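You operate a simulated robot arm through the tools that you are given. There is no shell and no other tool. Be economical: measure what you need, move in short steps, check, and stop when the job is done.

Carry out the task below with a simulated robot arm. There is one attempt and no reset: what you move stays moved.

## Task
Wipe the grit off the yellow nipple under cover two, then close up.
Fine: use the orange rag and put it back; cover two ends on its pit; the carriage stays pinned. What is to be rubbed or washed off counts as gone when no trace of it is left.

It is judged by the outcome, as a careful person would: the job done as asked, and still so three seconds after it is handed in. It fails if anything else is knocked over, pushed out of place, dropped, spilled or broken. Lids that push on must go on centred and level and be pressed home; caps that screw on are set level and turned clockwise until they are tight.

## Robot
A 6-joint arm with a two-finger parallel gripper on a trunk, on a base that drives. Base frame: it is fixed to the floor where the robot stands at the start and does not move with it; the origin is under the middle of the robot, x ahead of it, y to its left, z up; the surface under the hand at the start is at about z = 0.66. Readings come in m, degrees, newtons and seconds.
Its first joint turns from -166.0 to 166.0 degrees. Places, roughly: carriage deck [0.8, 0.1, 0.7]; cover four [-1.25, 1.25, 0.5]; cover three [1, -1.5, 0.5]; low carriage [0.9, 0.2, 0.7]; yellow nipple [0.6, -0.1, 0.6]; yellow pit [0.6, -0.1, 0.7]. Payload 3.43 kg.
The TCP is the grasp point between the finger pads, 0.034 m short of the fingertips. In the tool frame z runs along the fingers and y along their closing line. Largest opening 0.128 m; finger width 0.024, thickness 0.012; the body of the gripper, 0.048 by 0.13 m, starts 0.096 m behind the TCP.
Orientation is that of the tool frame in the base frame, as a unit quaternion [x, y, z, w]. With the fingers straight down and closing along the base's y, the tool's x points along the base's -x, its y along +y and its z along -z.

## Interface
- The arm moves only by the tool send_rows. Its argument "plan" is a list that holds one entry, the list of rows, each a list of 7 numbers: the turn, a rotation vector about the tool's x, y, z in units of 6 degrees (1.0 is 6 degrees), then the shift along the tool's x, y, z in units of 40 mm (1.0 is 40 mm), then the gripper command, from -1 (fully open) to 1 (shut), values between in proportion. In form: [[[ax, ay, az, x, y, z, jaw], ...]]. A call has 1 to 20 rows; each row shifts and turns the commanded pose from where the row before left it, along the tool's axes as they then stand. A call with a number of a shift or a turn outside -1 to 1 is refused whole. Rows are played at 5 a second. More than 0.05 m and 8.6 degrees between two rows, or a gripper value outside its range, and nothing of the call is played. Where a pose cannot be reached the arm comes as near as it can. A force on the tool above 90 N (or 10 N above the force at the start of the call, whichever is more), or a blocked arm, ends the call early, and 0.2 s more pass. The fingers move at their own pace (about 0.153 m/s each) and stop on an object; they squeeze with about 30 N. The grip force told is the motor's: it shows also when the fingers shut on nothing. Time passes only in rows, and 0.2 s behind the last, so rows that do not move let the fingers close. The reply holds the time, the measured pose of the TCP, the force on the tool along the base axes, the opening and the grip force, in the units named above and with some noise, with the torque about the TCP (base axes, N m) and any sound that the robot's microphone picked up, and new pictures: "show" is both (left out), scene, wrist or none.
- Cameras (640 x 400 px; columns grow to the right, rows downward): "scene" is now at [0.1658, 0.2077, 1.1936]; the picture's right is [-0.16, -0.99, 0.00], its down [-0.61, 0.10, -0.79] and it looks along [0.78, -0.12, -0.62] (base axes); focal length 246 px, centre (320, 200). "wrist" rides on the gripper at [0.076, -0.011, -0.16] in the tool frame; the picture's right is [0.15, 0.99, 0.00], its down [-0.88, 0.13, -0.46] and it looks along [-0.45, 0.07, 0.89] (tool axes); focal length 234 px, centre (320, 200). There is no depth. A picture from a camera that has moved, and an enlarged one, comes with that camera's place and axes in the base frame and with its lens.
- roll_base(legs): drives the robot by 1 to 6 legs, each [ahead, left, turn to the left] in m, m and degrees, along the robot's own axes; the way and the turn of a leg run together, so that a leg with both is an arc; at most 1.5 m and 180 degrees a leg. The arm and the cameras ride along, it lands a little off, and it stops where it bumps. It gives what a move gives, and a new picture of the scene camera.
- head_to(pan, tilt): turns the head with the scene camera to pan (to the left, within 143 degrees either way) and tilt (down, from -29 to 69), counted from straight ahead of the robot. It gives what a move gives, and a new picture of the scene camera.
- close_up(camera, box): a new picture of the part [left, top, right, bottom] of that camera's present view, enlarged. It takes no simulated time.
- job_done(): hands the job in; it is judged then, once.

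Work in short steps. Places have to be worked out from the pictures, the camera data and where the tool is seen: move nearer, look again, correct. Check each grasp and each placing, and mend what went wrong. You have 120 turns and 260 pictures in all, those below and enlarged ones among them. Open the gripper and draw the arm clear of the work before you hand the job in, unless the task says otherwise; then end with one line.

The tools are called after ">>>" by a JSON object that holds its "op" and its "data". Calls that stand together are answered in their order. send_rows: Moves the arm, as the interface text tells. Its arguments: {"type":"object","properties":{"plan":{"type":"array"},"show":{"type":"string","enum":["both","scene","wrist","none"]}},"required":["plan"]} The other tools are called the same way: roll_base (legs) drives the base; head_to (pan, tilt) turns the head that bears the scene camera; close_up (camera, box) takes an enlarged picture of a part of a camera's view; job_done () hands the job in.

At the start:

```text
t: 0.0
tcp_pos: [0.6262, 0.2285, 0.9471]
tcp_rot: [0.0, 1.0, 0.0, 0.0]
wrist_force: [0.3, -1.5, -0.1]
moment: [-0.01, -0.01, -0.01]
grip_width: 0.1281
gripper_force: 0.0
robot x, y, heading: [-0.0009, -0.0024, 0.0]
head pan, tilt: [-9.1, 38.2]
```

scene: 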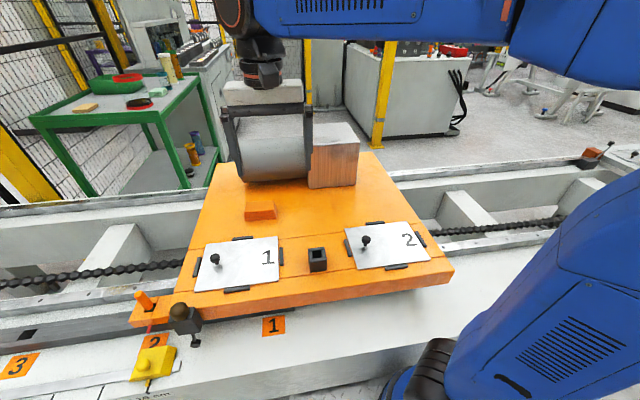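
wrist: 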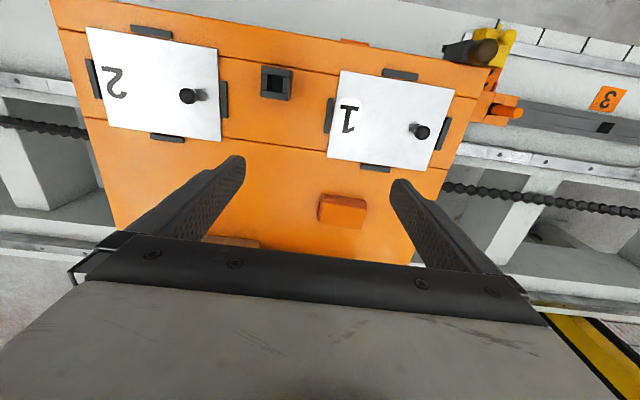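

The scene shows an orange deck with cover 1, cover 2 and an orange block that may be the rag. I take enlarged views to tell them apart.

>>> {"op": "close_up", "data": {"camera": "scene", "box": [180, 180, 460, 355]}}

>>> {"op": "close_up", "data": {"camera": "wrist", "box": [60, 0, 540, 300]}}

>>> {"op": "close_up", "data": {"camera": "scene", "box": [30, 40, 230, 165]}}

```text
2.29 times, centred on (320, 268) of scene
camera zoom: at [0.1658, 0.2077, 1.1936], right [-0.16, -0.99, 0.0], down [-0.61, 0.1, -0.79], along [0.78, -0.12, -0.62], focal length 564 px, centre (320, 46)
```

zoom: 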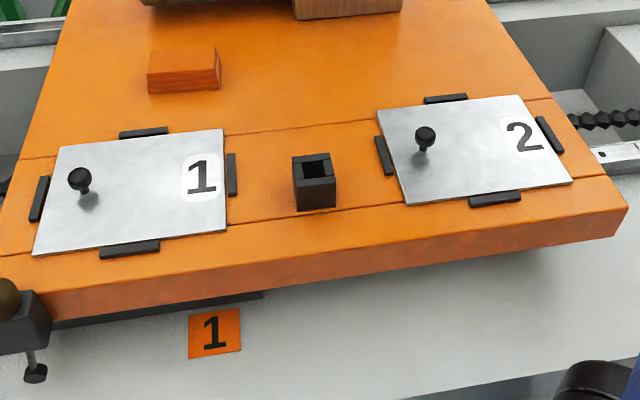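

```text
1.33 times, centred on (300, 150) of wrist
camera zoom: at [0.5498, 0.2179, 1.1075], right [-0.15, 0.99, 0.0], down [0.88, 0.13, 0.46], along [0.45, 0.07, -0.89], focal length 312 px, centre (347, 267)
```

zoom: 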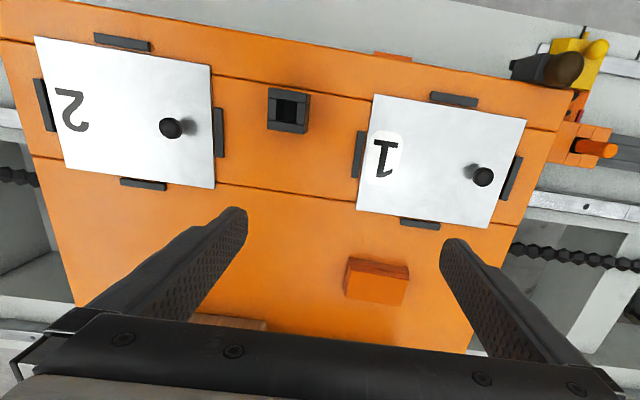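

```text
3.20 times, centred on (130, 102) of scene
camera zoom: at [0.1658, 0.2077, 1.1936], right [-0.16, -0.99, 0.0], down [-0.61, 0.1, -0.79], along [0.78, -0.12, -0.62], focal length 789 px, centre (928, 512)
```

zoom: 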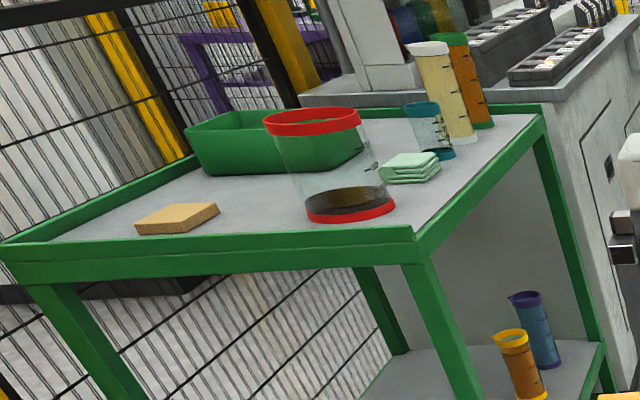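

Triangulating, the knob of cover 2 is near (0.603, 0.013, 0.694), and the cover spans x 0.53–0.685 and y -0.146–0.052. The rag is the block at (0.79, 0.30). I move above the knob with the jaws partly closed.

>>> {"op": "send_rows", "data": {"plan": [[[0, 0, 0, 0.1, -0.9, 0.4, -0.2], [0, 0, 0, 0.1, -0.9, 0.4, 0], [0, 0, 0, 0.1, -0.9, 0.4, 0], [0, 0, 0, 0.1, -0.9, 0.4, 0], [0, 0, 0, 0.1, -0.9, 0.4, 0], [0, 0, 0, 0.075, -0.89, 0.5, 0], [0, 0, 0, 0, 0, 0, 0]]]}}

```text
t: 1.6
tcp_pos: [0.6024, 0.0132, 0.8466]
tcp_rot: [0.0, 1.0, 0.0, 0.001]
wrist_force: [0.0, 1.2, 0.4]
moment: [0.0, 0.0, 0.01]
grip_width: 0.064
gripper_force: 0.1
robot x, y, heading: [0.001, -0.0015, 0.1]
head pan, tilt: [-9.1, 38.2]
camera scene: at [0.1658, 0.2077, 1.1936], right [-0.16, -0.99, 0.0], down [-0.61, 0.1, -0.79], along [0.78, -0.12, -0.62], focal length 246 px, centre (320, 200)
camera wrist: at [0.5264, 0.0021, 1.0074], right [-0.15, 0.99, 0.0], down [0.88, 0.13, 0.46], along [0.45, 0.07, -0.89], focal length 234 px, centre (320, 200)
```

scene: 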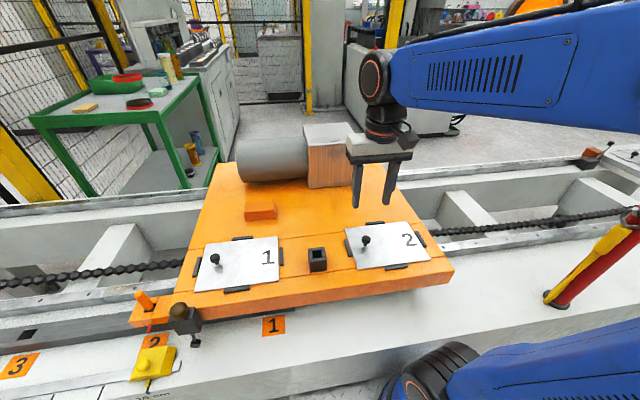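
wrist: 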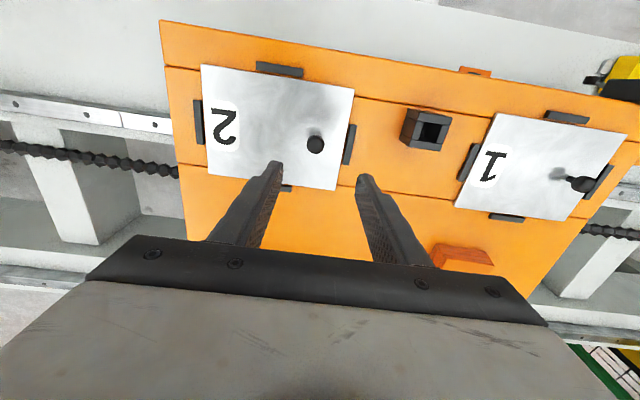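

The knob checks out at about (0.603, 0.010). I descend so the fingertips straddle it, staying a little above the cover.

>>> {"op": "send_rows", "data": {"plan": [[[0, 0, 0, 0, -0.07, 0.8, 0], [0, 0, 0, 0, 0, 0.8, 0], [0, 0, 0, 0, 0, 0.8, 0], [0, 0, 0, 0, 0, 0.75, 0], [0, 0, 0, 0, 0, 0, 0]]]}}

>>> {"op": "close_up", "data": {"camera": "scene", "box": [320, 190, 440, 265]}}

>>> {"op": "close_up", "data": {"camera": "wrist", "box": [200, 80, 440, 230]}}

```text
t: 2.8
tcp_pos: [0.6038, 0.0095, 0.7212]
tcp_rot: [-0.001, 1.0, -0.001, 0.0]
wrist_force: [-0.1, -0.7, -0.1]
moment: [0.03, 0.01, 0.03]
grip_width: 0.0639
gripper_force: 0.2
robot x, y, heading: [-0.0009, -0.0027, 0.2]
head pan, tilt: [-9.1, 38.2]
camera scene: at [0.1658, 0.2077, 1.1936], right [-0.16, -0.99, 0.0], down [-0.61, 0.1, -0.79], along [0.78, -0.12, -0.62], focal length 246 px, centre (320, 200)
camera wrist: at [0.5266, -0.0012, 0.8815], right [-0.15, 0.99, 0.0], down [0.88, 0.13, 0.46], along [0.45, 0.07, -0.89], focal length 234 px, centre (320, 200)
```

scene: 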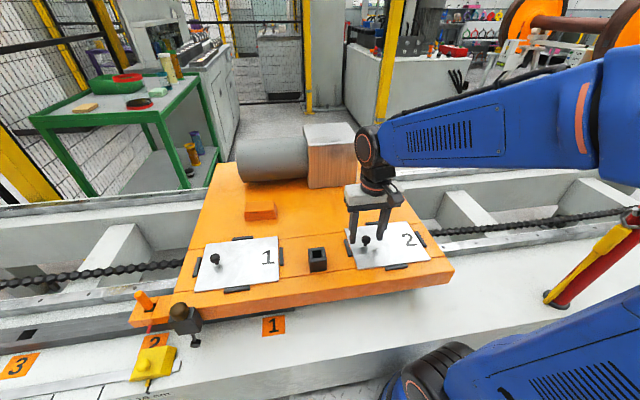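
wrist: 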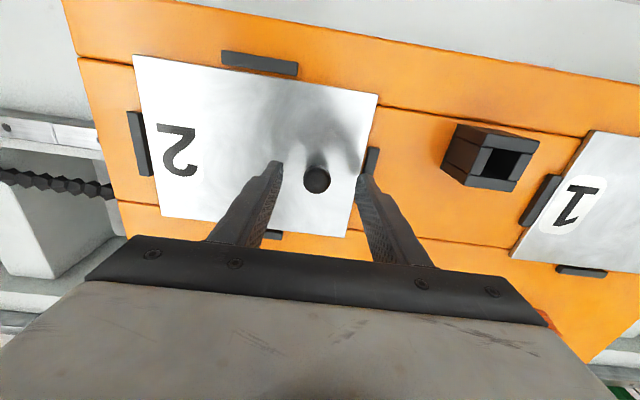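

```text
5.33 times, centred on (380, 228) of scene
camera zoom: at [0.1658, 0.2077, 1.1936], right [-0.16, -0.99, 0.0], down [-0.61, 0.1, -0.79], along [0.78, -0.12, -0.62], focal length 1315 px, centre (0, 53)
```

zoom: 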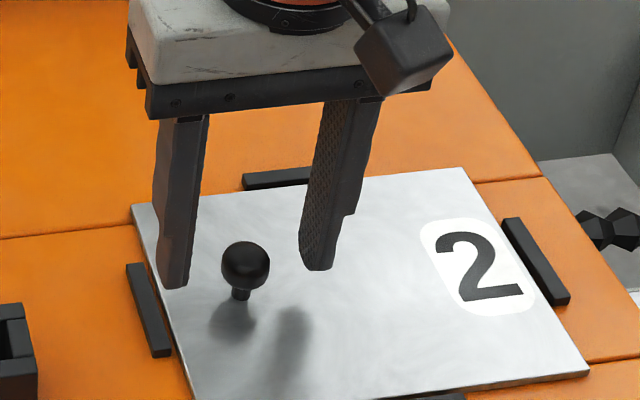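

```text
2.67 times, centred on (320, 155) of wrist
camera zoom: at [0.5266, -0.0012, 0.8815], right [-0.15, 0.99, 0.0], down [0.88, 0.13, 0.46], along [0.45, 0.07, -0.89], focal length 624 px, centre (320, 320)
```

zoom: 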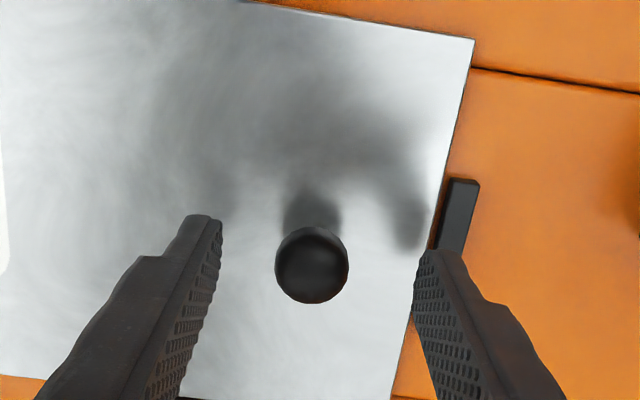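

The knob is a 2 cm ball on a stem, centred between the fingertips. I go down 18 mm and close.

>>> {"op": "send_rows", "data": {"plan": [[[0, 0, 0, 0, -0.03, 0.23, 0], [0, 0, 0, 0, 0, 0.22, 0], [0, 0, 0, 0, 0, 0, 0.5], [0, 0, 0, 0, 0, 0, 1], [0, 0, 0, 0, 0, 0, 1], [0, 0, 0, 0, 0, 0, 1]]]}}

>>> {"op": "close_up", "data": {"camera": "scene", "box": [320, 190, 440, 265]}}

```text
t: 4.2
tcp_pos: [0.6019, 0.0093, 0.702]
tcp_rot: [0.001, 1.0, 0.0, 0.0]
wrist_force: [0.5, -1.0, 0.4]
moment: [0.01, -0.02, 0.04]
grip_width: 0.0246
gripper_force: 29.9
robot x, y, heading: [-0.0033, 0.0002, 0.1]
head pan, tilt: [-9.1, 38.2]
camera scene: at [0.1658, 0.2077, 1.1936], right [-0.16, -0.99, 0.0], down [-0.61, 0.1, -0.79], along [0.78, -0.12, -0.62], focal length 246 px, centre (320, 200)
camera wrist: at [0.5265, -0.0022, 0.8635], right [-0.15, 0.99, 0.0], down [0.88, 0.13, 0.46], along [0.45, 0.07, -0.89], focal length 234 px, centre (320, 200)
```

scene: 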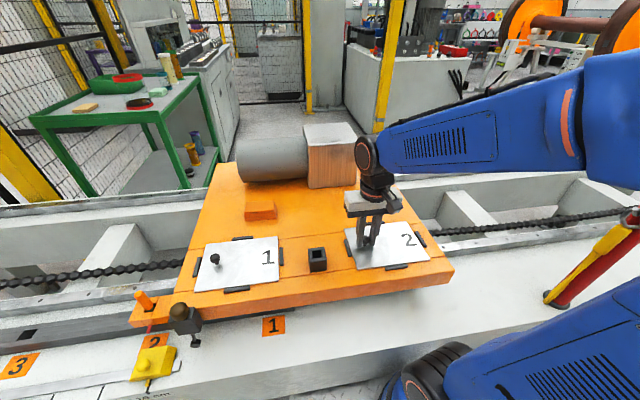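
wrist: 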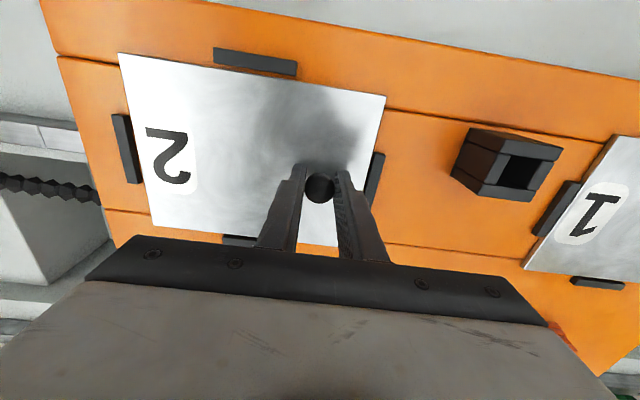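

```text
5.33 times, centred on (380, 228) of scene
camera zoom: at [0.1658, 0.2077, 1.1936], right [-0.16, -0.99, 0.0], down [-0.61, 0.1, -0.79], along [0.78, -0.12, -0.62], focal length 1315 px, centre (0, 53)
```

zoom: 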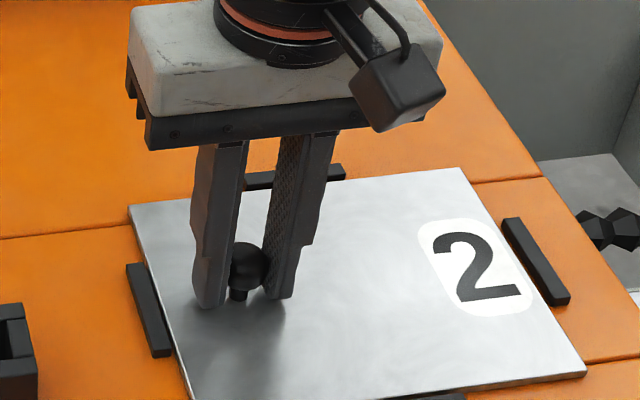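

The ball is held at 24.6 mm opening. I lift slowly, straight up, 5 cm and look.

>>> {"op": "send_rows", "data": {"plan": [[[0, 0, 0, 0, 0, -0.25, 1], [0, 0, 0, 0, 0, -0.25, 1], [0, 0, 0, 0, 0, -0.35, 1], [0, 0, 0, 0, 0, -0.4, 1], [0, 0, 0, 0, 0, 0, 1]]]}}

```text
t: 5.4
tcp_pos: [0.6018, 0.0094, 0.7527]
tcp_rot: [0.0, 1.0, -0.001, 0.0]
wrist_force: [0.2, 0.3, -3.6]
moment: [0.15, 0.02, -0.01]
grip_width: 0.0245
gripper_force: 30.4
robot x, y, heading: [-0.0044, 0.0006, -0.3]
head pan, tilt: [-9.1, 38.2]
camera scene: at [0.1658, 0.2077, 1.1936], right [-0.16, -0.99, 0.0], down [-0.61, 0.1, -0.79], along [0.78, -0.12, -0.62], focal length 246 px, centre (320, 200)
camera wrist: at [0.5268, -0.0017, 0.9133], right [-0.15, 0.99, 0.0], down [0.88, 0.13, 0.46], along [0.45, 0.07, -0.89], focal length 234 px, centre (320, 200)
```

scene: 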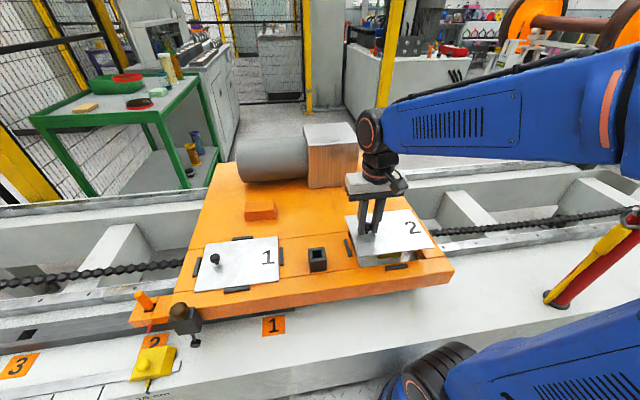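
wrist: 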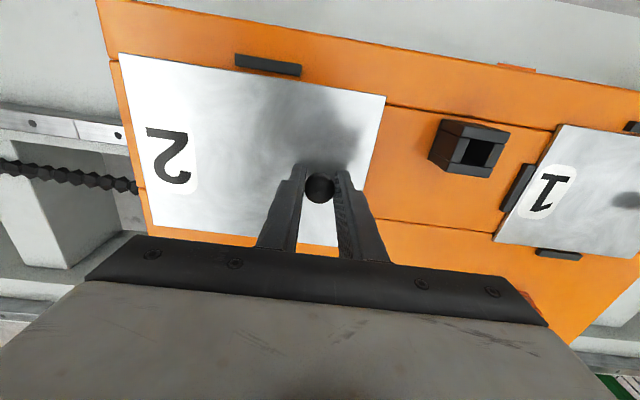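

The cover hangs level. I raise it a bit, then carry it over the free deck behind (knob to about (0.79, 0.09)).

>>> {"op": "send_rows", "data": {"plan": [[[0, 0, 0, 0, 0, -0.5, 1], [0, 0, 0, -0.6, 0, -0.2, 1], [0, 0, 0, -0.8, 0, 0, 1], [0, 0, 0, -0.8, 0.3, 0, 1], [0, 0, 0, -0.8, 0.5, 0, 1], [0, 0, 0, -0.8, 0.5, 0, 1], [0, 0, 0, -0.7, 0.5, 0, 1], [0, 0, 0, -0.2, 0.22, 0, 1], [0, 0, 0, 0, 0, 0, 1]]]}}

>>> {"op": "close_up", "data": {"camera": "scene", "box": [200, 100, 480, 275]}}

```text
t: 7.4
tcp_pos: [0.79, 0.0904, 0.781]
tcp_rot: [0.0, 1.0, 0.0, 0.0]
wrist_force: [0.2, 0.6, -2.8]
moment: [0.09, 0.02, 0.01]
grip_width: 0.0248
gripper_force: 30.0
robot x, y, heading: [0.0028, 0.0006, -0.1]
head pan, tilt: [-9.1, 38.2]
camera scene: at [0.1659, 0.2078, 1.1935], right [-0.16, -0.99, 0.0], down [-0.61, 0.1, -0.79], along [0.78, -0.12, -0.62], focal length 246 px, centre (320, 200)
camera wrist: at [0.7144, 0.0797, 0.9417], right [-0.15, 0.99, 0.0], down [0.88, 0.13, 0.46], along [0.45, 0.07, -0.89], focal length 234 px, centre (320, 200)
```

scene: 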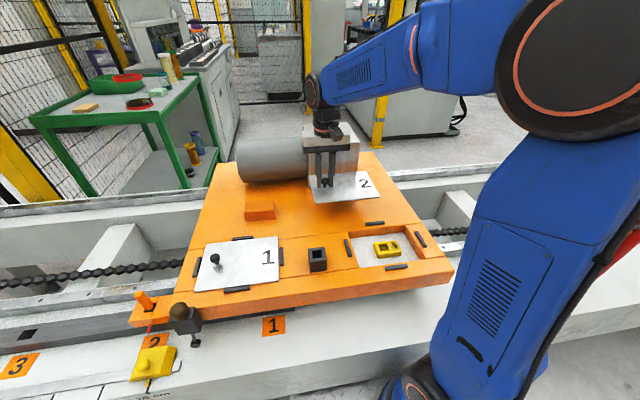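
wrist: 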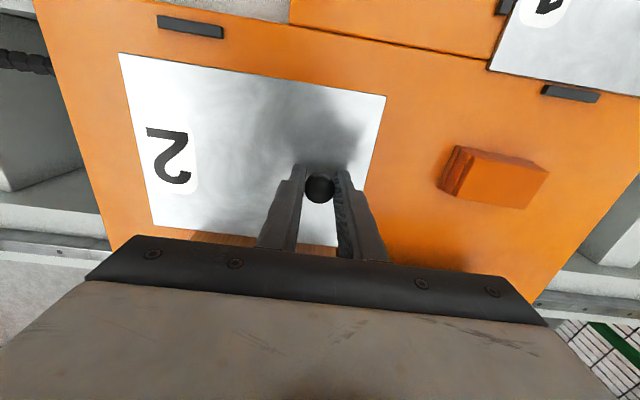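

```text
2.29 times, centred on (340, 188) of scene
camera zoom: at [0.1659, 0.2078, 1.1935], right [-0.16, -0.99, 0.0], down [-0.61, 0.1, -0.79], along [0.78, -0.12, -0.62], focal length 564 px, centre (274, 229)
```

zoom: 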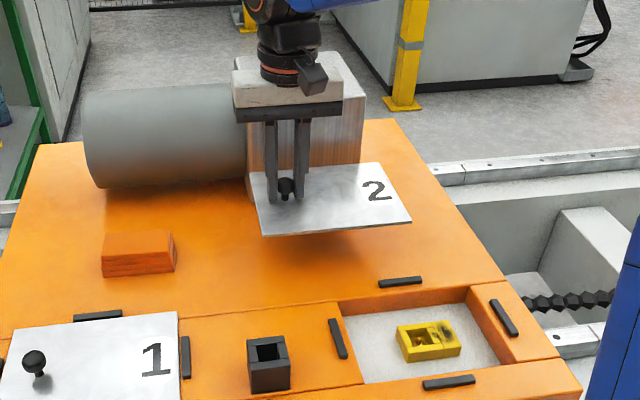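

The pit is open, showing the yellow nipple. The spot behind is clear, with the wooden block's face at about x 0.905 and the bracket at about 0.69. I lower the cover gently.

>>> {"op": "send_rows", "data": {"plan": [[[0, 0, 0, 0.15, 0, 0.7, 1], [0, 0, 0, 0, 0, 0.7, 1], [0, 0, 0, 0, 0, 0.3, 1], [0, 0, 0, 0, 0, 0.15, 1], [0, 0, 0, 0, 0, 0.07, 1], [0, 0, 0, 0, 0, 0, 1]]]}}

>>> {"op": "close_up", "data": {"camera": "scene", "box": [260, 130, 420, 230]}}

```text
t: 8.8
tcp_pos: [0.7848, 0.0895, 0.7041]
tcp_rot: [0.001, 1.0, 0.0, 0.0]
wrist_force: [-0.2, 0.5, -3.0]
moment: [0.17, 0.03, 0.01]
grip_width: 0.0241
gripper_force: 29.6
robot x, y, heading: [0.0012, -0.0002, -0.1]
head pan, tilt: [-9.1, 38.2]
camera scene: at [0.1659, 0.2077, 1.1935], right [-0.16, -0.99, 0.0], down [-0.61, 0.1, -0.79], along [0.78, -0.12, -0.62], focal length 246 px, centre (320, 200)
camera wrist: at [0.7089, 0.0791, 0.8646], right [-0.15, 0.99, 0.0], down [0.88, 0.13, 0.46], along [0.45, 0.07, -0.89], focal length 234 px, centre (320, 200)
```

scene: 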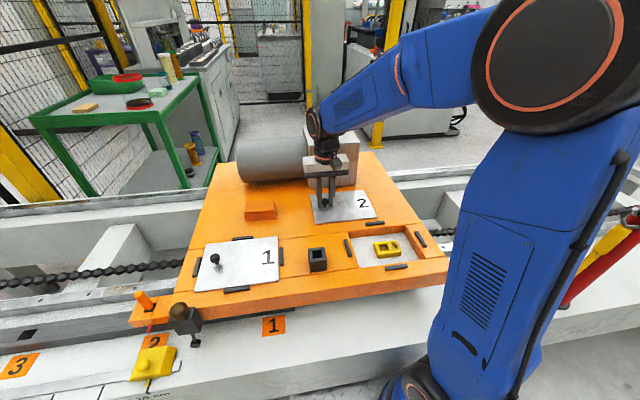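
wrist: 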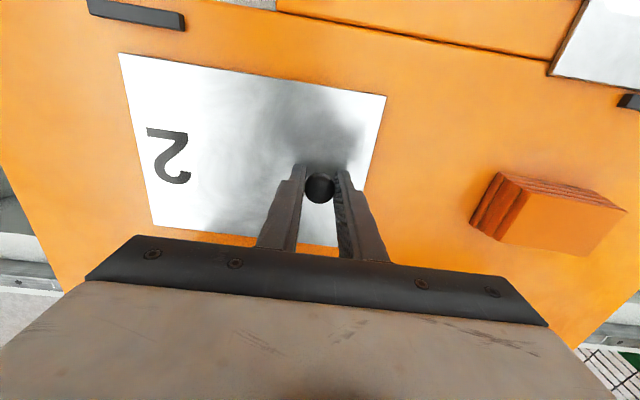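

```text
4.00 times, centred on (340, 180) of scene
camera zoom: at [0.1659, 0.2077, 1.1935], right [-0.16, -0.99, 0.0], down [-0.61, 0.1, -0.79], along [0.78, -0.12, -0.62], focal length 986 px, centre (240, 280)
```

zoom: 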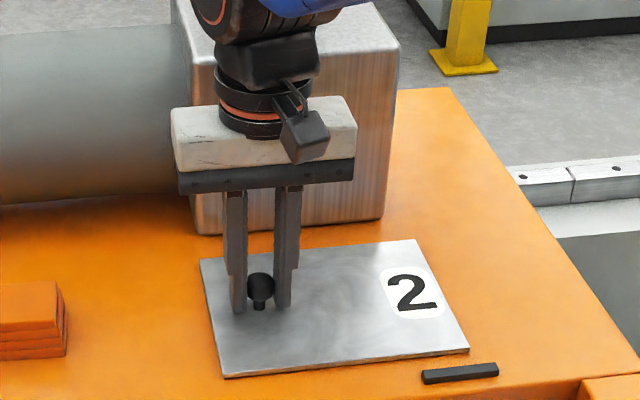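

The weight is still on the gripper, so I lower a few millimetres more to contact.

>>> {"op": "send_rows", "data": {"plan": [[[0, 0, 0, 0, 0, 0.04, 1], [0, 0, 0, 0, 0, 0.03, 1], [0, 0, 0, 0, 0, 0, 1]]], "show": "none"}}

```text
t: 9.6
tcp_pos: [0.7854, 0.0906, 0.7035]
tcp_rot: [0.0, 1.0, 0.0, 0.001]
wrist_force: [2.0, 3.7, 23.1]
moment: [-0.01, 0.19, -0.01]
grip_width: 0.0242
gripper_force: 30.0
robot x, y, heading: [0.003, -0.0, -0.1]
head pan, tilt: [-9.1, 38.2]
```

Contact is made at TCP z ≈ 0.7025. I open the fingers to about 6 cm and rise.

>>> {"op": "send_rows", "data": {"plan": [[[0, 0, 0, 0, 0, -0.02, 0.3], [0, 0, 0, 0, 0, 0, 0], [0, 0, 0, 0, 0, 0, 0], [0, 0, 0, 0, 0, -0.5, 0], [0, 0, 0, 0, 0, -0.9, 0], [0, 0, 0, 0.3, 0, -0.9, 0], [0, 0, 0, 0.9, -0.6, -0.2, 0], [0, 0, 0, 0.9, -0.9, 0, 0], [0, 0, 0, 0.9, -0.9, 0, 0], [0, 0, 0, 0.9, -0.6, 0, 0], [0, 0, 0, 0.9, 0, 0, 0], [0, 0, 0, 0, 0, 0, 0]]]}}

>>> {"op": "close_up", "data": {"camera": "scene", "box": [320, 210, 480, 310]}}

>>> {"op": "close_up", "data": {"camera": "wrist", "box": [160, 20, 480, 220]}}

```text
refused: row 8 steps farther than a row can; nothing moved
```

```text
4.00 times, centred on (400, 260) of scene
camera zoom: at [0.1652, 0.2078, 1.1937], right [-0.16, -0.99, 0.0], down [-0.61, 0.1, -0.79], along [0.78, -0.12, -0.62], focal length 986 px, centre (0, -40)
```

zoom: 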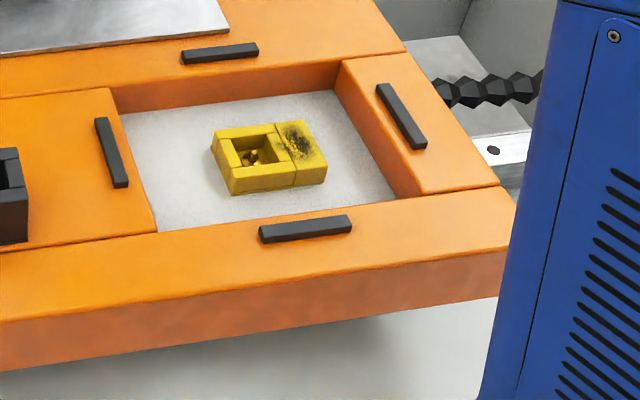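

```text
2.00 times, centred on (320, 120) of wrist
camera zoom: at [0.7086, 0.079, 0.8631], right [-0.15, 0.99, 0.0], down [0.88, 0.13, 0.46], along [0.45, 0.07, -0.89], focal length 468 px, centre (320, 360)
```

zoom: 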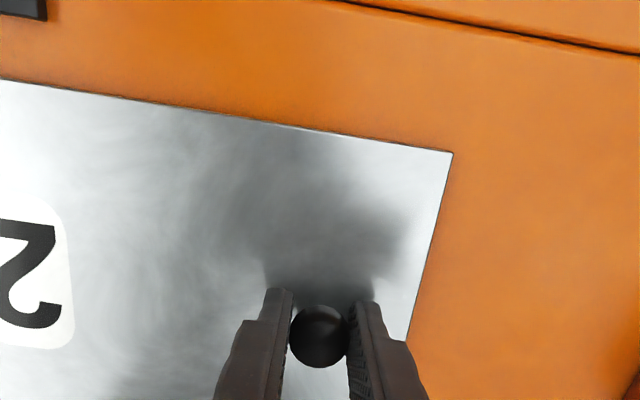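

The nipple is a yellow block with a well and a black gritty patch on its right top. I release the cover and go look from above the pit, with shorter steps.

>>> {"op": "send_rows", "data": {"plan": [[[0, 0, 0, 0, 0, -0.02, 0.3], [0, 0, 0, 0, 0, 0, 0], [0, 0, 0, 0, 0, 0, 0], [0, 0, 0, 0, 0, -0.5, 0], [0, 0, 0, 0, 0, -0.9, 0], [0, 0, 0, 0.3, 0, -0.9, 0], [0, 0, 0, 0.9, -0.6, -0.2, 0], [0, 0, 0, 0.8, -0.8, 0, 0], [0, 0, 0, 0.8, -0.8, 0, 0], [0, 0, 0, 0.9, -0.6, 0, 0], [0, 0, 0, 0.9, 0, 0, 0], [0, 0, 0, 0, 0, 0, 0]]]}}

>>> {"op": "close_up", "data": {"camera": "wrist", "box": [160, 20, 480, 220]}}

```text
t: 12.2
tcp_pos: [0.6014, -0.0222, 0.804]
tcp_rot: [-0.001, 1.0, 0.001, 0.0]
wrist_force: [0.2, -0.6, 0.0]
moment: [0.02, -0.02, 0.02]
grip_width: 0.0642
gripper_force: 0.1
robot x, y, heading: [-0.0017, 0.0045, -0.2]
head pan, tilt: [-9.1, 38.2]
camera scene: at [0.1659, 0.2077, 1.1936], right [-0.16, -0.99, 0.0], down [-0.61, 0.1, -0.79], along [0.78, -0.12, -0.62], focal length 246 px, centre (320, 200)
camera wrist: at [0.5255, -0.033, 0.963], right [-0.15, 0.99, 0.0], down [0.88, 0.13, 0.46], along [0.45, 0.07, -0.89], focal length 234 px, centre (320, 200)
```

scene: 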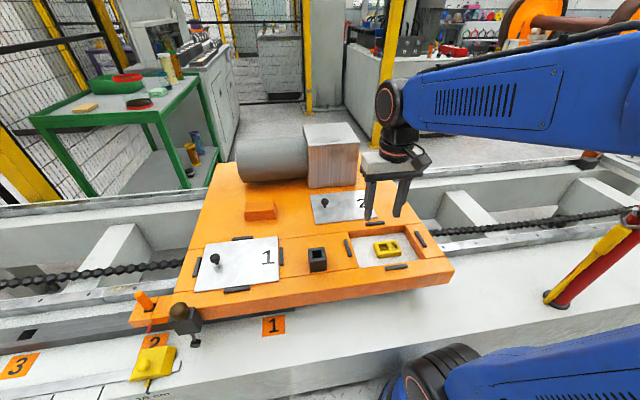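
wrist: 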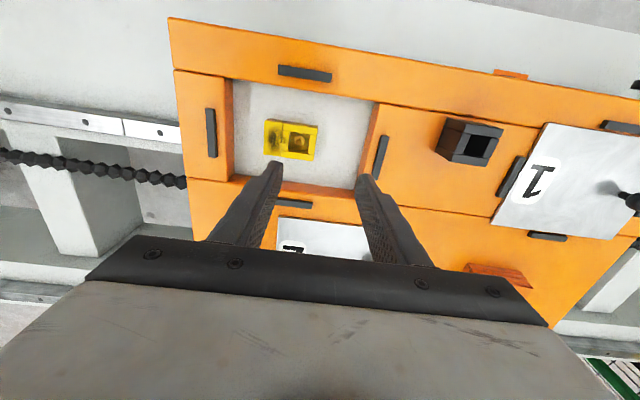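

```text
2.00 times, centred on (320, 120) of wrist
camera zoom: at [0.5255, -0.033, 0.963], right [-0.15, 0.99, 0.0], down [0.88, 0.13, 0.46], along [0.45, 0.07, -0.89], focal length 468 px, centre (320, 360)
```

zoom: 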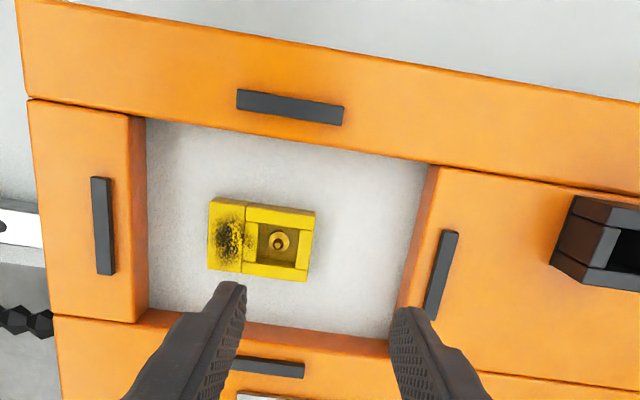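

The grit is a black patch on the block's flat right part, near (0.61, -0.083), top z about 0.64. I go over the rag and begin turning the hand 90° so it can grip the rag across its short side.

>>> {"op": "send_rows", "data": {"plan": [[[0, 0, 0, -0.48, 0.81, 0, 0], [0, 0, 0, -0.48, 0.81, 0, 0], [0, 0, 0, -0.48, 0.81, 0, 0], [0, 0, 0, -0.48, 0.81, 0, -0.2], [0, 0, 0, -0.48, 0.81, 0, -0.2], [0, 0, 0, -0.48, 0.81, 0, -0.2], [0, 0, 0, -0.48, 0.81, 0, -0.2], [0, 0, 0, -0.48, 0.81, 0, -0.2], [0, 0, 0, -0.48, 0.81, 0, -0.2], [0, 0, 0, -0.48, 0.81, 0, -0.2], [0, 0, -1, 0, 0, 0, -0.2], [0, 0, -1, 0, 0, 0, -0.2], [0, 0, -1, 0, 0, 0, -0.2], [0, 0, -1, 0, 0, 0, -0.2], [0, 0, -1, 0, 0, 0, -0.2], [0, 0, -1, 0, 0, 0, -0.2], [0, 0, -1, 0, 0, 0, -0.2], [0, 0, -1, 0, 0, 0, -0.2], [0, 0, -1, 0, 0, 0, -0.2], [0, 0, -1, 0, 0, 0, -0.2]]]}}

>>> {"op": "send_rows", "data": {"plan": [[[0, 0, -1, 0, 0, 0, -0.2], [0, 0, -1, 0, 0, 0, -0.2], [0, 0, -1, 0, 0, 0, -0.2], [0, 0, -1, 0, 0, 0, -0.2], [0, 0, -1, 0, 0, 0, -0.2], [0, 0, 0, 0, 0, 0, -0.2]]]}}

>>> {"op": "close_up", "data": {"camera": "wrist", "box": [160, 40, 480, 240]}}

```text
t: 16.4
tcp_pos: [0.7931, 0.3022, 0.803]
tcp_rot: [-0.501, 0.866, 0.0, 0.0]
wrist_force: [0.9, -0.3, 0.1]
moment: [0.0, 0.01, -0.01]
grip_width: 0.0767
gripper_force: 0.0
robot x, y, heading: [-0.0015, -0.0006, 0.1]
head pan, tilt: [-9.1, 38.2]
camera scene: at [0.1658, 0.2078, 1.1935], right [-0.16, -0.99, 0.0], down [-0.61, 0.1, -0.79], along [0.78, -0.12, -0.62], focal length 246 px, centre (320, 200)
camera wrist: at [0.7646, 0.2312, 0.9626], right [-0.93, 0.37, 0.0], down [0.33, 0.83, 0.46], along [0.17, 0.42, -0.89], focal length 234 px, centre (320, 200)
```

scene: 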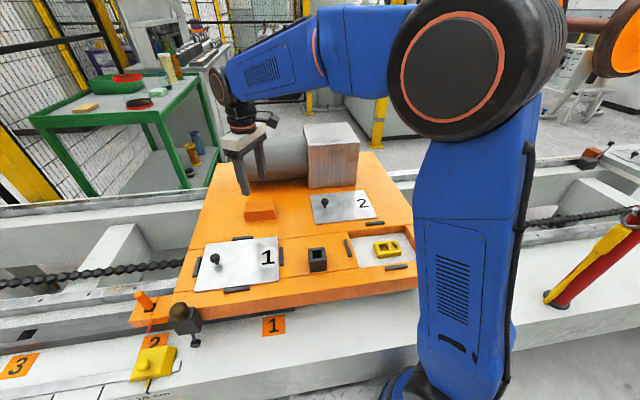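
wrist: 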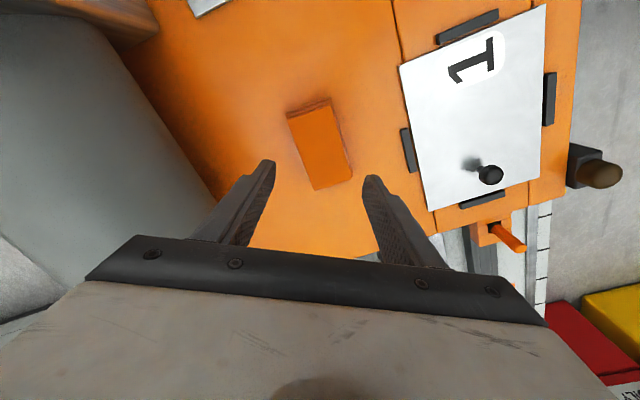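

```text
t: 17.8
tcp_pos: [0.7934, 0.3024, 0.8033]
tcp_rot: [0.707, -0.707, 0.0, 0.0]
wrist_force: [0.3, 0.8, 0.1]
moment: [-0.01, 0.01, -0.06]
grip_width: 0.077
gripper_force: 0.1
robot x, y, heading: [-0.0, 0.0027, 0.0]
head pan, tilt: [-9.1, 38.2]
camera scene: at [0.1658, 0.2078, 1.1935], right [-0.16, -0.99, 0.0], down [-0.61, 0.1, -0.79], along [0.78, -0.12, -0.62], focal length 246 px, centre (320, 200)
camera wrist: at [0.8039, 0.2266, 0.9627], right [-0.99, -0.15, 0.0], down [-0.13, 0.88, 0.46], along [-0.07, 0.45, -0.89], focal length 234 px, centre (320, 200)
```

scene: 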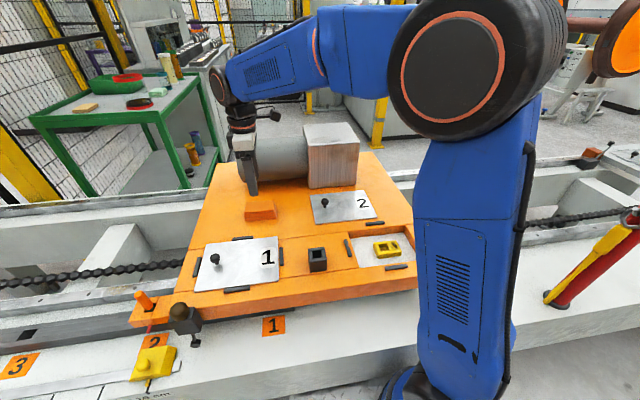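
wrist: 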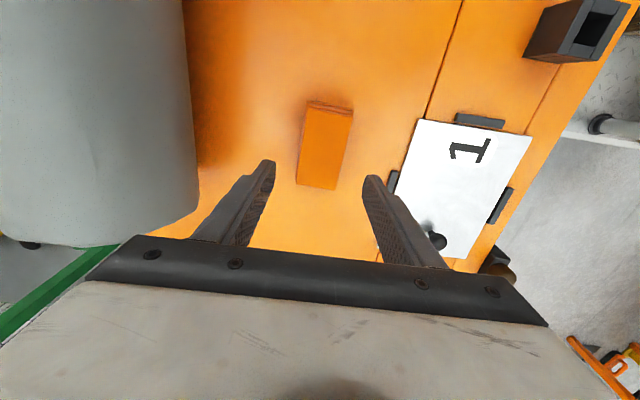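

```text
2.00 times, centred on (320, 140) of wrist
camera zoom: at [0.8039, 0.2266, 0.9627], right [-0.99, -0.15, 0.0], down [-0.13, 0.88, 0.46], along [-0.07, 0.45, -0.89], focal length 468 px, centre (320, 320)
```

zoom: 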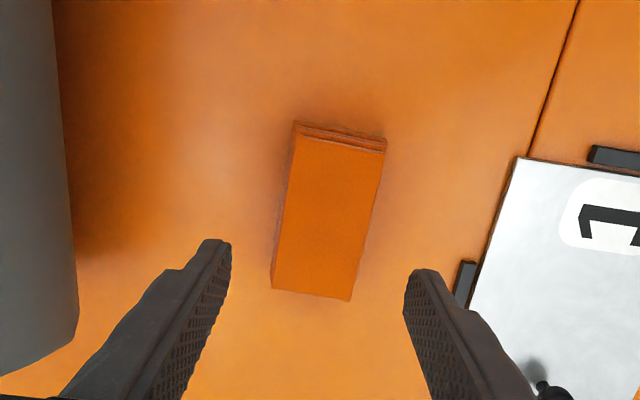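

The rag is at x 0.763–0.813, y 0.256–0.349, square to the axes. I shift 5 mm, descend so the tips stop about 1 cm above the deck, and close on it.

>>> {"op": "send_rows", "data": {"plan": [[[0, 0, 0, 0, 0.125, 0.7, -0.2], [0, 0, 0, 0, 0, 0.7, -0.2], [0, 0, 0, 0, 0, 0.6, -0.2], [0, 0, 0, 0, 0, 0.48, -0.2], [0, 0, 0, 0, 0, 0, -0.2], [0, 0, 0, 0, 0, 0, 0.3], [0, 0, 0, 0, 0, 0, 1], [0, 0, 0, 0, 0, 0, 1], [0, 0, 0, 0, 0, 0, 1]]]}}

>>> {"op": "close_up", "data": {"camera": "scene", "box": [200, 150, 320, 225]}}

```text
t: 19.8
tcp_pos: [0.788, 0.3021, 0.7031]
tcp_rot: [-0.707, 0.707, 0.0, 0.0]
wrist_force: [0.4, -0.9, 0.1]
moment: [0.01, -0.01, 0.03]
grip_width: 0.0573
gripper_force: 29.8
robot x, y, heading: [0.0018, 0.0, -0.1]
head pan, tilt: [-9.1, 38.2]
camera scene: at [0.1658, 0.2078, 1.1935], right [-0.16, -0.99, 0.0], down [-0.61, 0.1, -0.79], along [0.78, -0.12, -0.62], focal length 246 px, centre (320, 200)
camera wrist: at [0.7987, 0.2267, 0.863], right [-0.99, -0.15, 0.0], down [-0.13, 0.88, 0.46], along [-0.07, 0.45, -0.89], focal length 234 px, centre (320, 200)
```

scene: 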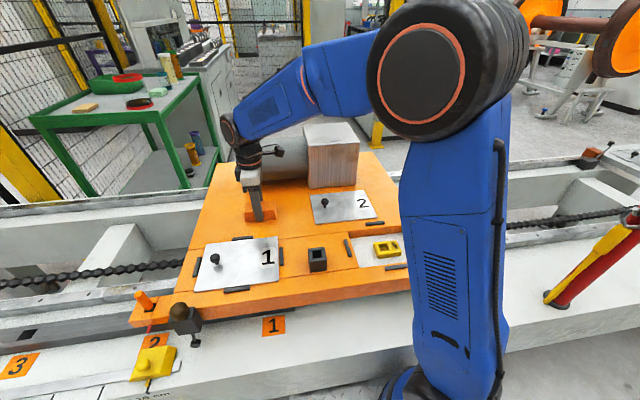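
wrist: 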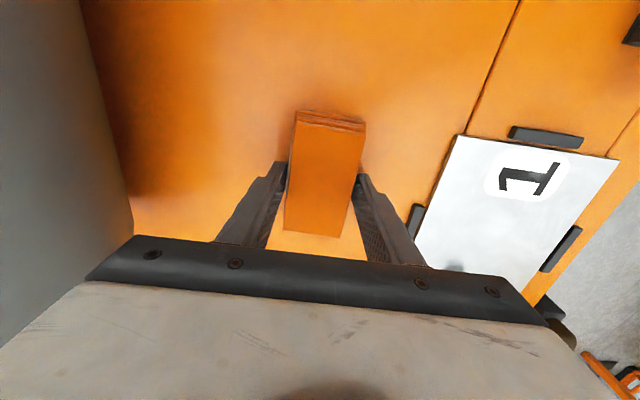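

```text
5.33 times, centred on (260, 188) of scene
camera zoom: at [0.1658, 0.2078, 1.1935], right [-0.16, -0.99, 0.0], down [-0.61, 0.1, -0.79], along [0.78, -0.12, -0.62], focal length 1315 px, centre (640, 267)
```

zoom: 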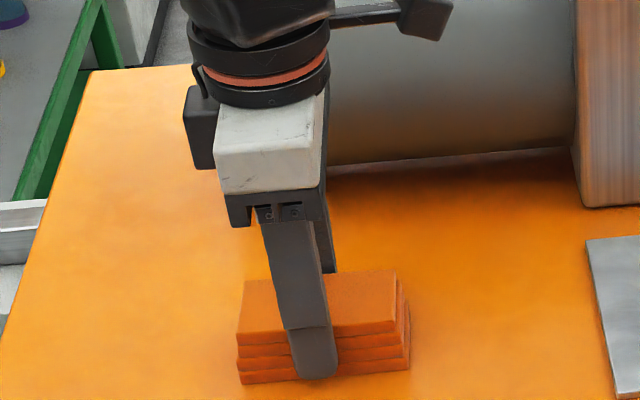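

The rag is held (57 mm, 30 N). I lift 10 cm and carry it over the pit.

>>> {"op": "send_rows", "data": {"plan": [[[0, 0, 0, 0, 0, -0.4, 1], [0, 0, 0, 0, 0, -0.7, 1], [0, 0, 0, 0, 0, -0.7, 1], [0, 0, 0, 0, 0, -0.7, 1], [0, 0, 0, 0.786, 0.381, 0, 1], [0, 0, 0, 0.786, 0.381, 0, 1], [0, 0, 0, 0.786, 0.381, 0, 1], [0, 0, 0, 0.786, 0.381, 0, 1], [0, 0, 0, 0.786, 0.381, 0, 1], [0, 0, 0, 0.786, 0.381, 0, 1], [0, 0, 0, 0.786, 0.381, 0, 1], [0, 0, 0, 0.786, 0.381, 0, 1], [0, 0, 0, 0.786, 0.381, 0, 1], [0, 0, 0, 0.786, 0.381, 0, 1], [0, 0, 0, 0.786, 0.381, 0, 1], [0, 0, 0, 0.786, 0.381, 0, 1], [0, 0, 0, 0, 0, 0, 1]]]}}

>>> {"op": "close_up", "data": {"camera": "scene", "box": [320, 170, 480, 270]}}

>>> {"op": "close_up", "data": {"camera": "wrist", "box": [160, 40, 480, 240]}}

```text
t: 23.4
tcp_pos: [0.6055, -0.0745, 0.8038]
tcp_rot: [-0.707, 0.707, -0.001, -0.001]
wrist_force: [-0.2, -0.2, -0.3]
moment: [-0.02, 0.0, 0.0]
grip_width: 0.0569
gripper_force: 30.1
robot x, y, heading: [-0.0031, -0.0053, 0.0]
head pan, tilt: [-9.1, 38.2]
camera scene: at [0.1658, 0.2077, 1.1936], right [-0.16, -0.99, 0.0], down [-0.61, 0.1, -0.79], along [0.78, -0.12, -0.62], focal length 246 px, centre (320, 200)
camera wrist: at [0.6168, -0.1502, 0.9642], right [-0.99, -0.15, 0.0], down [-0.13, 0.88, 0.46], along [-0.07, 0.45, -0.89], focal length 234 px, centre (320, 200)
```

scene: 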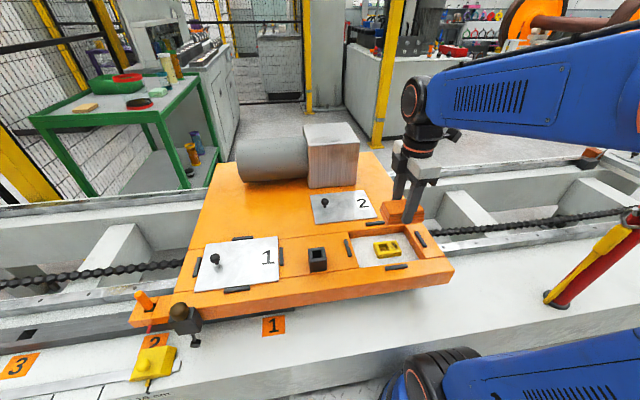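
wrist: 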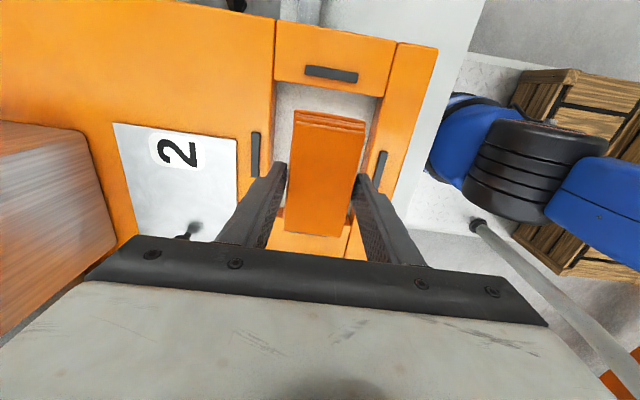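

```text
4.00 times, centred on (400, 220) of scene
camera zoom: at [0.1658, 0.2077, 1.1936], right [-0.16, -0.99, 0.0], down [-0.61, 0.1, -0.79], along [0.78, -0.12, -0.62], focal length 986 px, centre (0, 120)
```

zoom: 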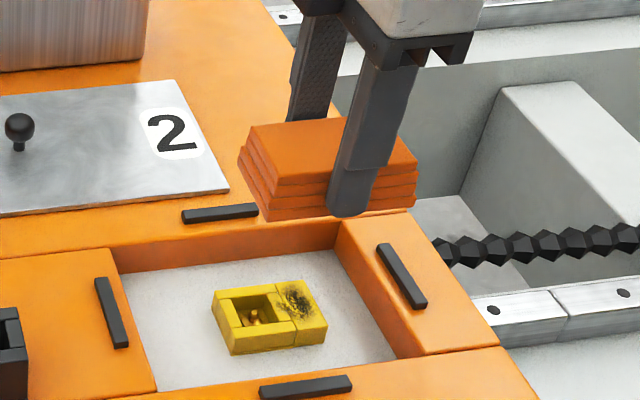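

```text
2.00 times, centred on (320, 140) of wrist
camera zoom: at [0.6168, -0.1502, 0.9642], right [-0.99, -0.15, 0.0], down [-0.13, 0.88, 0.46], along [-0.07, 0.45, -0.89], focal length 468 px, centre (320, 320)
```

zoom: 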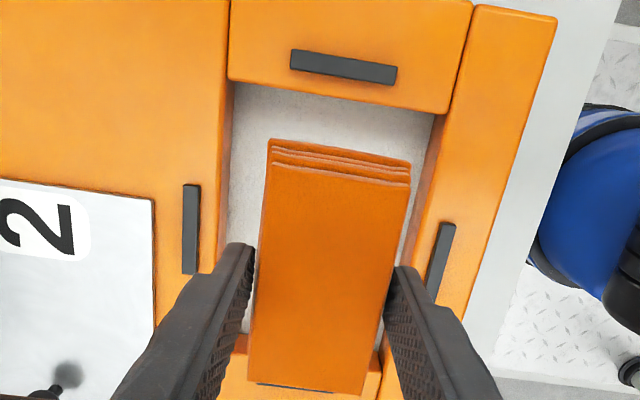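

The rag is level and over the pit. The block spans x 0.58–0.627 and y -0.097 to -0.027, with the right pit wall at y about -0.134. I descend to TCP z 0.70 and check clearances.

>>> {"op": "send_rows", "data": {"plan": [[[0, 0, 0, 0, 0, 0.8, 1], [0, 0, 0, 0, 0, 0.8, 1], [0, 0, 0, 0, 0, 0.6, 1], [0, 0, 0, 0, 0, 0.3, 1], [0, 0, 0, 0, 0, 0, 1]]]}}

>>> {"op": "close_up", "data": {"camera": "scene", "box": [320, 190, 480, 290]}}

>>> {"op": "close_up", "data": {"camera": "wrist", "box": [160, 40, 480, 240]}}

```text
t: 24.6
tcp_pos: [0.6044, -0.0756, 0.7041]
tcp_rot: [0.707, -0.707, 0.0, -0.001]
wrist_force: [0.4, -0.6, -0.8]
moment: [-0.02, -0.01, -0.03]
grip_width: 0.057
gripper_force: 30.1
robot x, y, heading: [0.0004, 0.0033, 0.1]
head pan, tilt: [-9.1, 38.2]
camera scene: at [0.1658, 0.2077, 1.1936], right [-0.16, -0.99, 0.0], down [-0.61, 0.1, -0.79], along [0.78, -0.12, -0.62], focal length 246 px, centre (320, 200)
camera wrist: at [0.616, -0.1506, 0.8642], right [-0.99, -0.15, 0.0], down [-0.13, 0.88, 0.46], along [-0.07, 0.45, -0.89], focal length 234 px, centre (320, 200)
```

scene: 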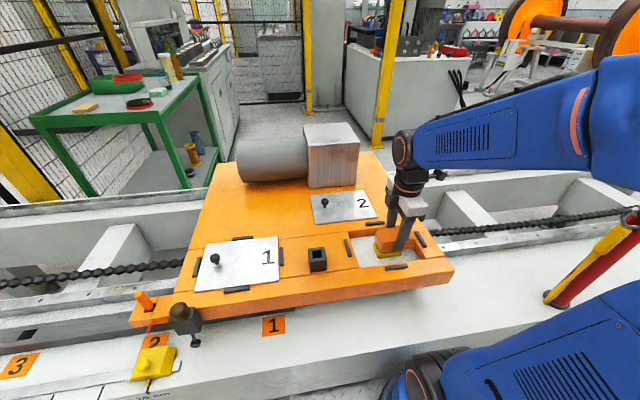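
wrist: 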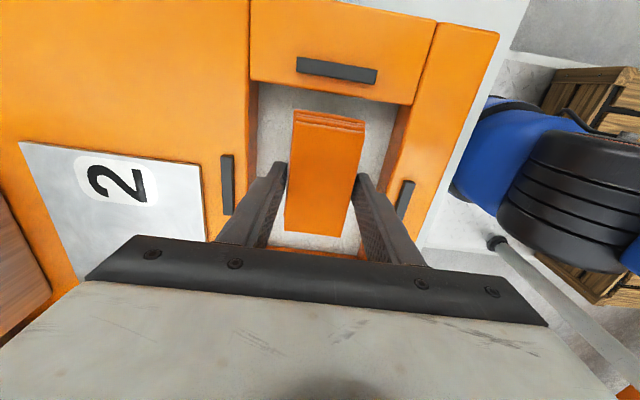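

```text
4.00 times, centred on (400, 240) of scene
camera zoom: at [0.1658, 0.2077, 1.1936], right [-0.16, -0.99, 0.0], down [-0.61, 0.1, -0.79], along [0.78, -0.12, -0.62], focal length 986 px, centre (0, 40)
```

zoom: 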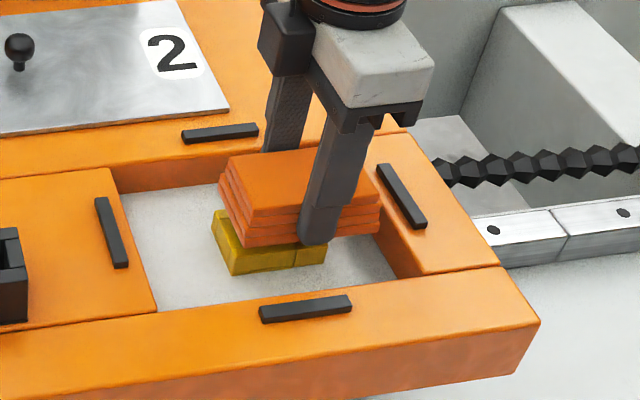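

```text
2.00 times, centred on (320, 140) of wrist
camera zoom: at [0.616, -0.1506, 0.8642], right [-0.99, -0.15, 0.0], down [-0.13, 0.88, 0.46], along [-0.07, 0.45, -0.89], focal length 468 px, centre (320, 320)
```

zoom: 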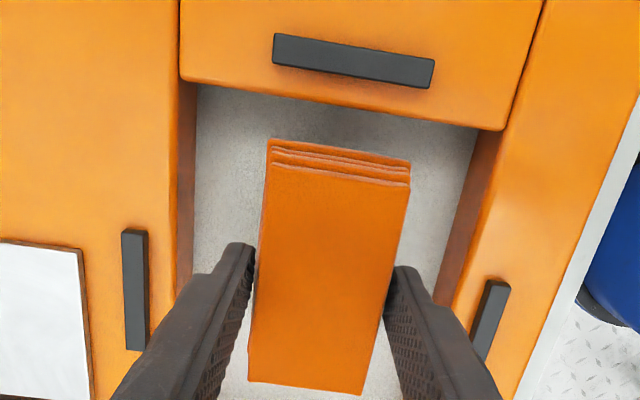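

There is good room to all walls, and the rag is slightly above the block. I lower in small steps, watching the force.

>>> {"op": "send_rows", "data": {"plan": [[[0, 0, 0, 0, 0, 0.06, 1], [0, 0, 0, 0, 0, 0.06, 1], [0, 0, 0, 0, 0, 0.06, 1], [0, 0, 0, 0, 0, 0, 1]]], "show": "none"}}

>>> {"op": "close_up", "data": {"camera": "scene", "box": [360, 200, 440, 250]}}

```text
t: 25.6
tcp_pos: [0.6053, -0.075, 0.6958]
tcp_rot: [-0.707, 0.707, 0.0, -0.001]
wrist_force: [-0.4, -0.9, 0.4]
moment: [0.03, -0.01, -0.01]
grip_width: 0.0572
gripper_force: 29.5
robot x, y, heading: [0.0019, -0.0004, 0.0]
head pan, tilt: [-9.1, 38.2]
```

```text
8.00 times, centred on (400, 225) of scene
camera zoom: at [0.1658, 0.2077, 1.1936], right [-0.16, -0.99, 0.0], down [-0.61, 0.1, -0.79], along [0.78, -0.12, -0.62], focal length 1972 px, centre (-320, 0)
```

zoom: 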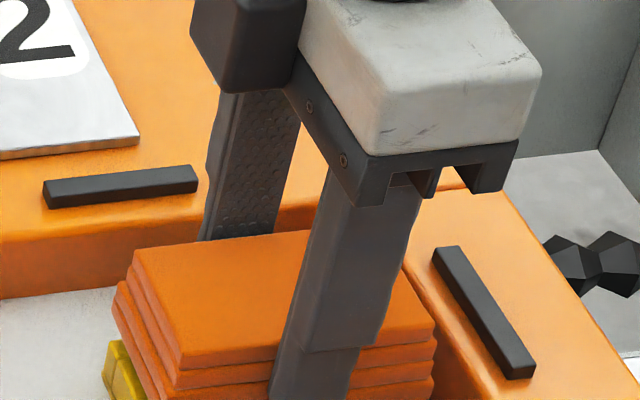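

Still no contact, so I continue down in small steps.

>>> {"op": "send_rows", "data": {"plan": [[[0, 0, 0, 0, 0, 0.05, 1], [0, 0, 0, 0, 0, 0.05, 1], [0, 0, 0, 0, 0, 0, 1]]], "show": "none"}}

>>> {"op": "close_up", "data": {"camera": "scene", "box": [350, 215, 446, 275]}}

```text
t: 26.4
tcp_pos: [0.6059, -0.075, 0.6926]
tcp_rot: [0.707, -0.707, 0.0, 0.0]
wrist_force: [-0.6, 0.2, -0.2]
moment: [0.01, 0.03, 0.0]
grip_width: 0.0571
gripper_force: 30.0
robot x, y, heading: [0.0034, -0.0018, -0.2]
head pan, tilt: [-9.1, 38.2]
```

```text
6.67 times, centred on (398, 245) of scene
camera zoom: at [0.1658, 0.2077, 1.1936], right [-0.16, -0.99, 0.0], down [-0.61, 0.1, -0.79], along [0.78, -0.12, -0.62], focal length 1644 px, centre (-200, -100)
```

zoom: 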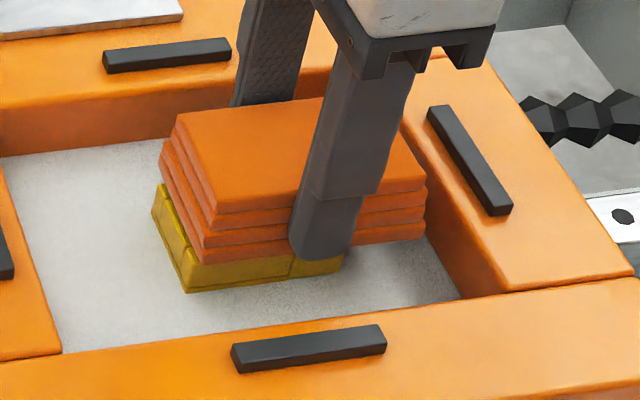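

Close but not touching yet. I lower on.

>>> {"op": "send_rows", "data": {"plan": [[[0, 0, 0, 0, 0, 0.05, 1], [0, 0, 0, 0, 0, 0.05, 1], [0, 0, 0, 0, 0, 0, 1]]], "show": "none"}}

```text
t: 27.2
tcp_pos: [0.6063, -0.0754, 0.6875]
tcp_rot: [0.707, -0.707, 0.0, -0.001]
wrist_force: [0.5, -0.3, 1.2]
moment: [-0.02, -0.03, 0.01]
grip_width: 0.057
gripper_force: 30.2
robot x, y, heading: [0.0015, 0.0001, -0.1]
head pan, tilt: [-9.1, 38.2]
```

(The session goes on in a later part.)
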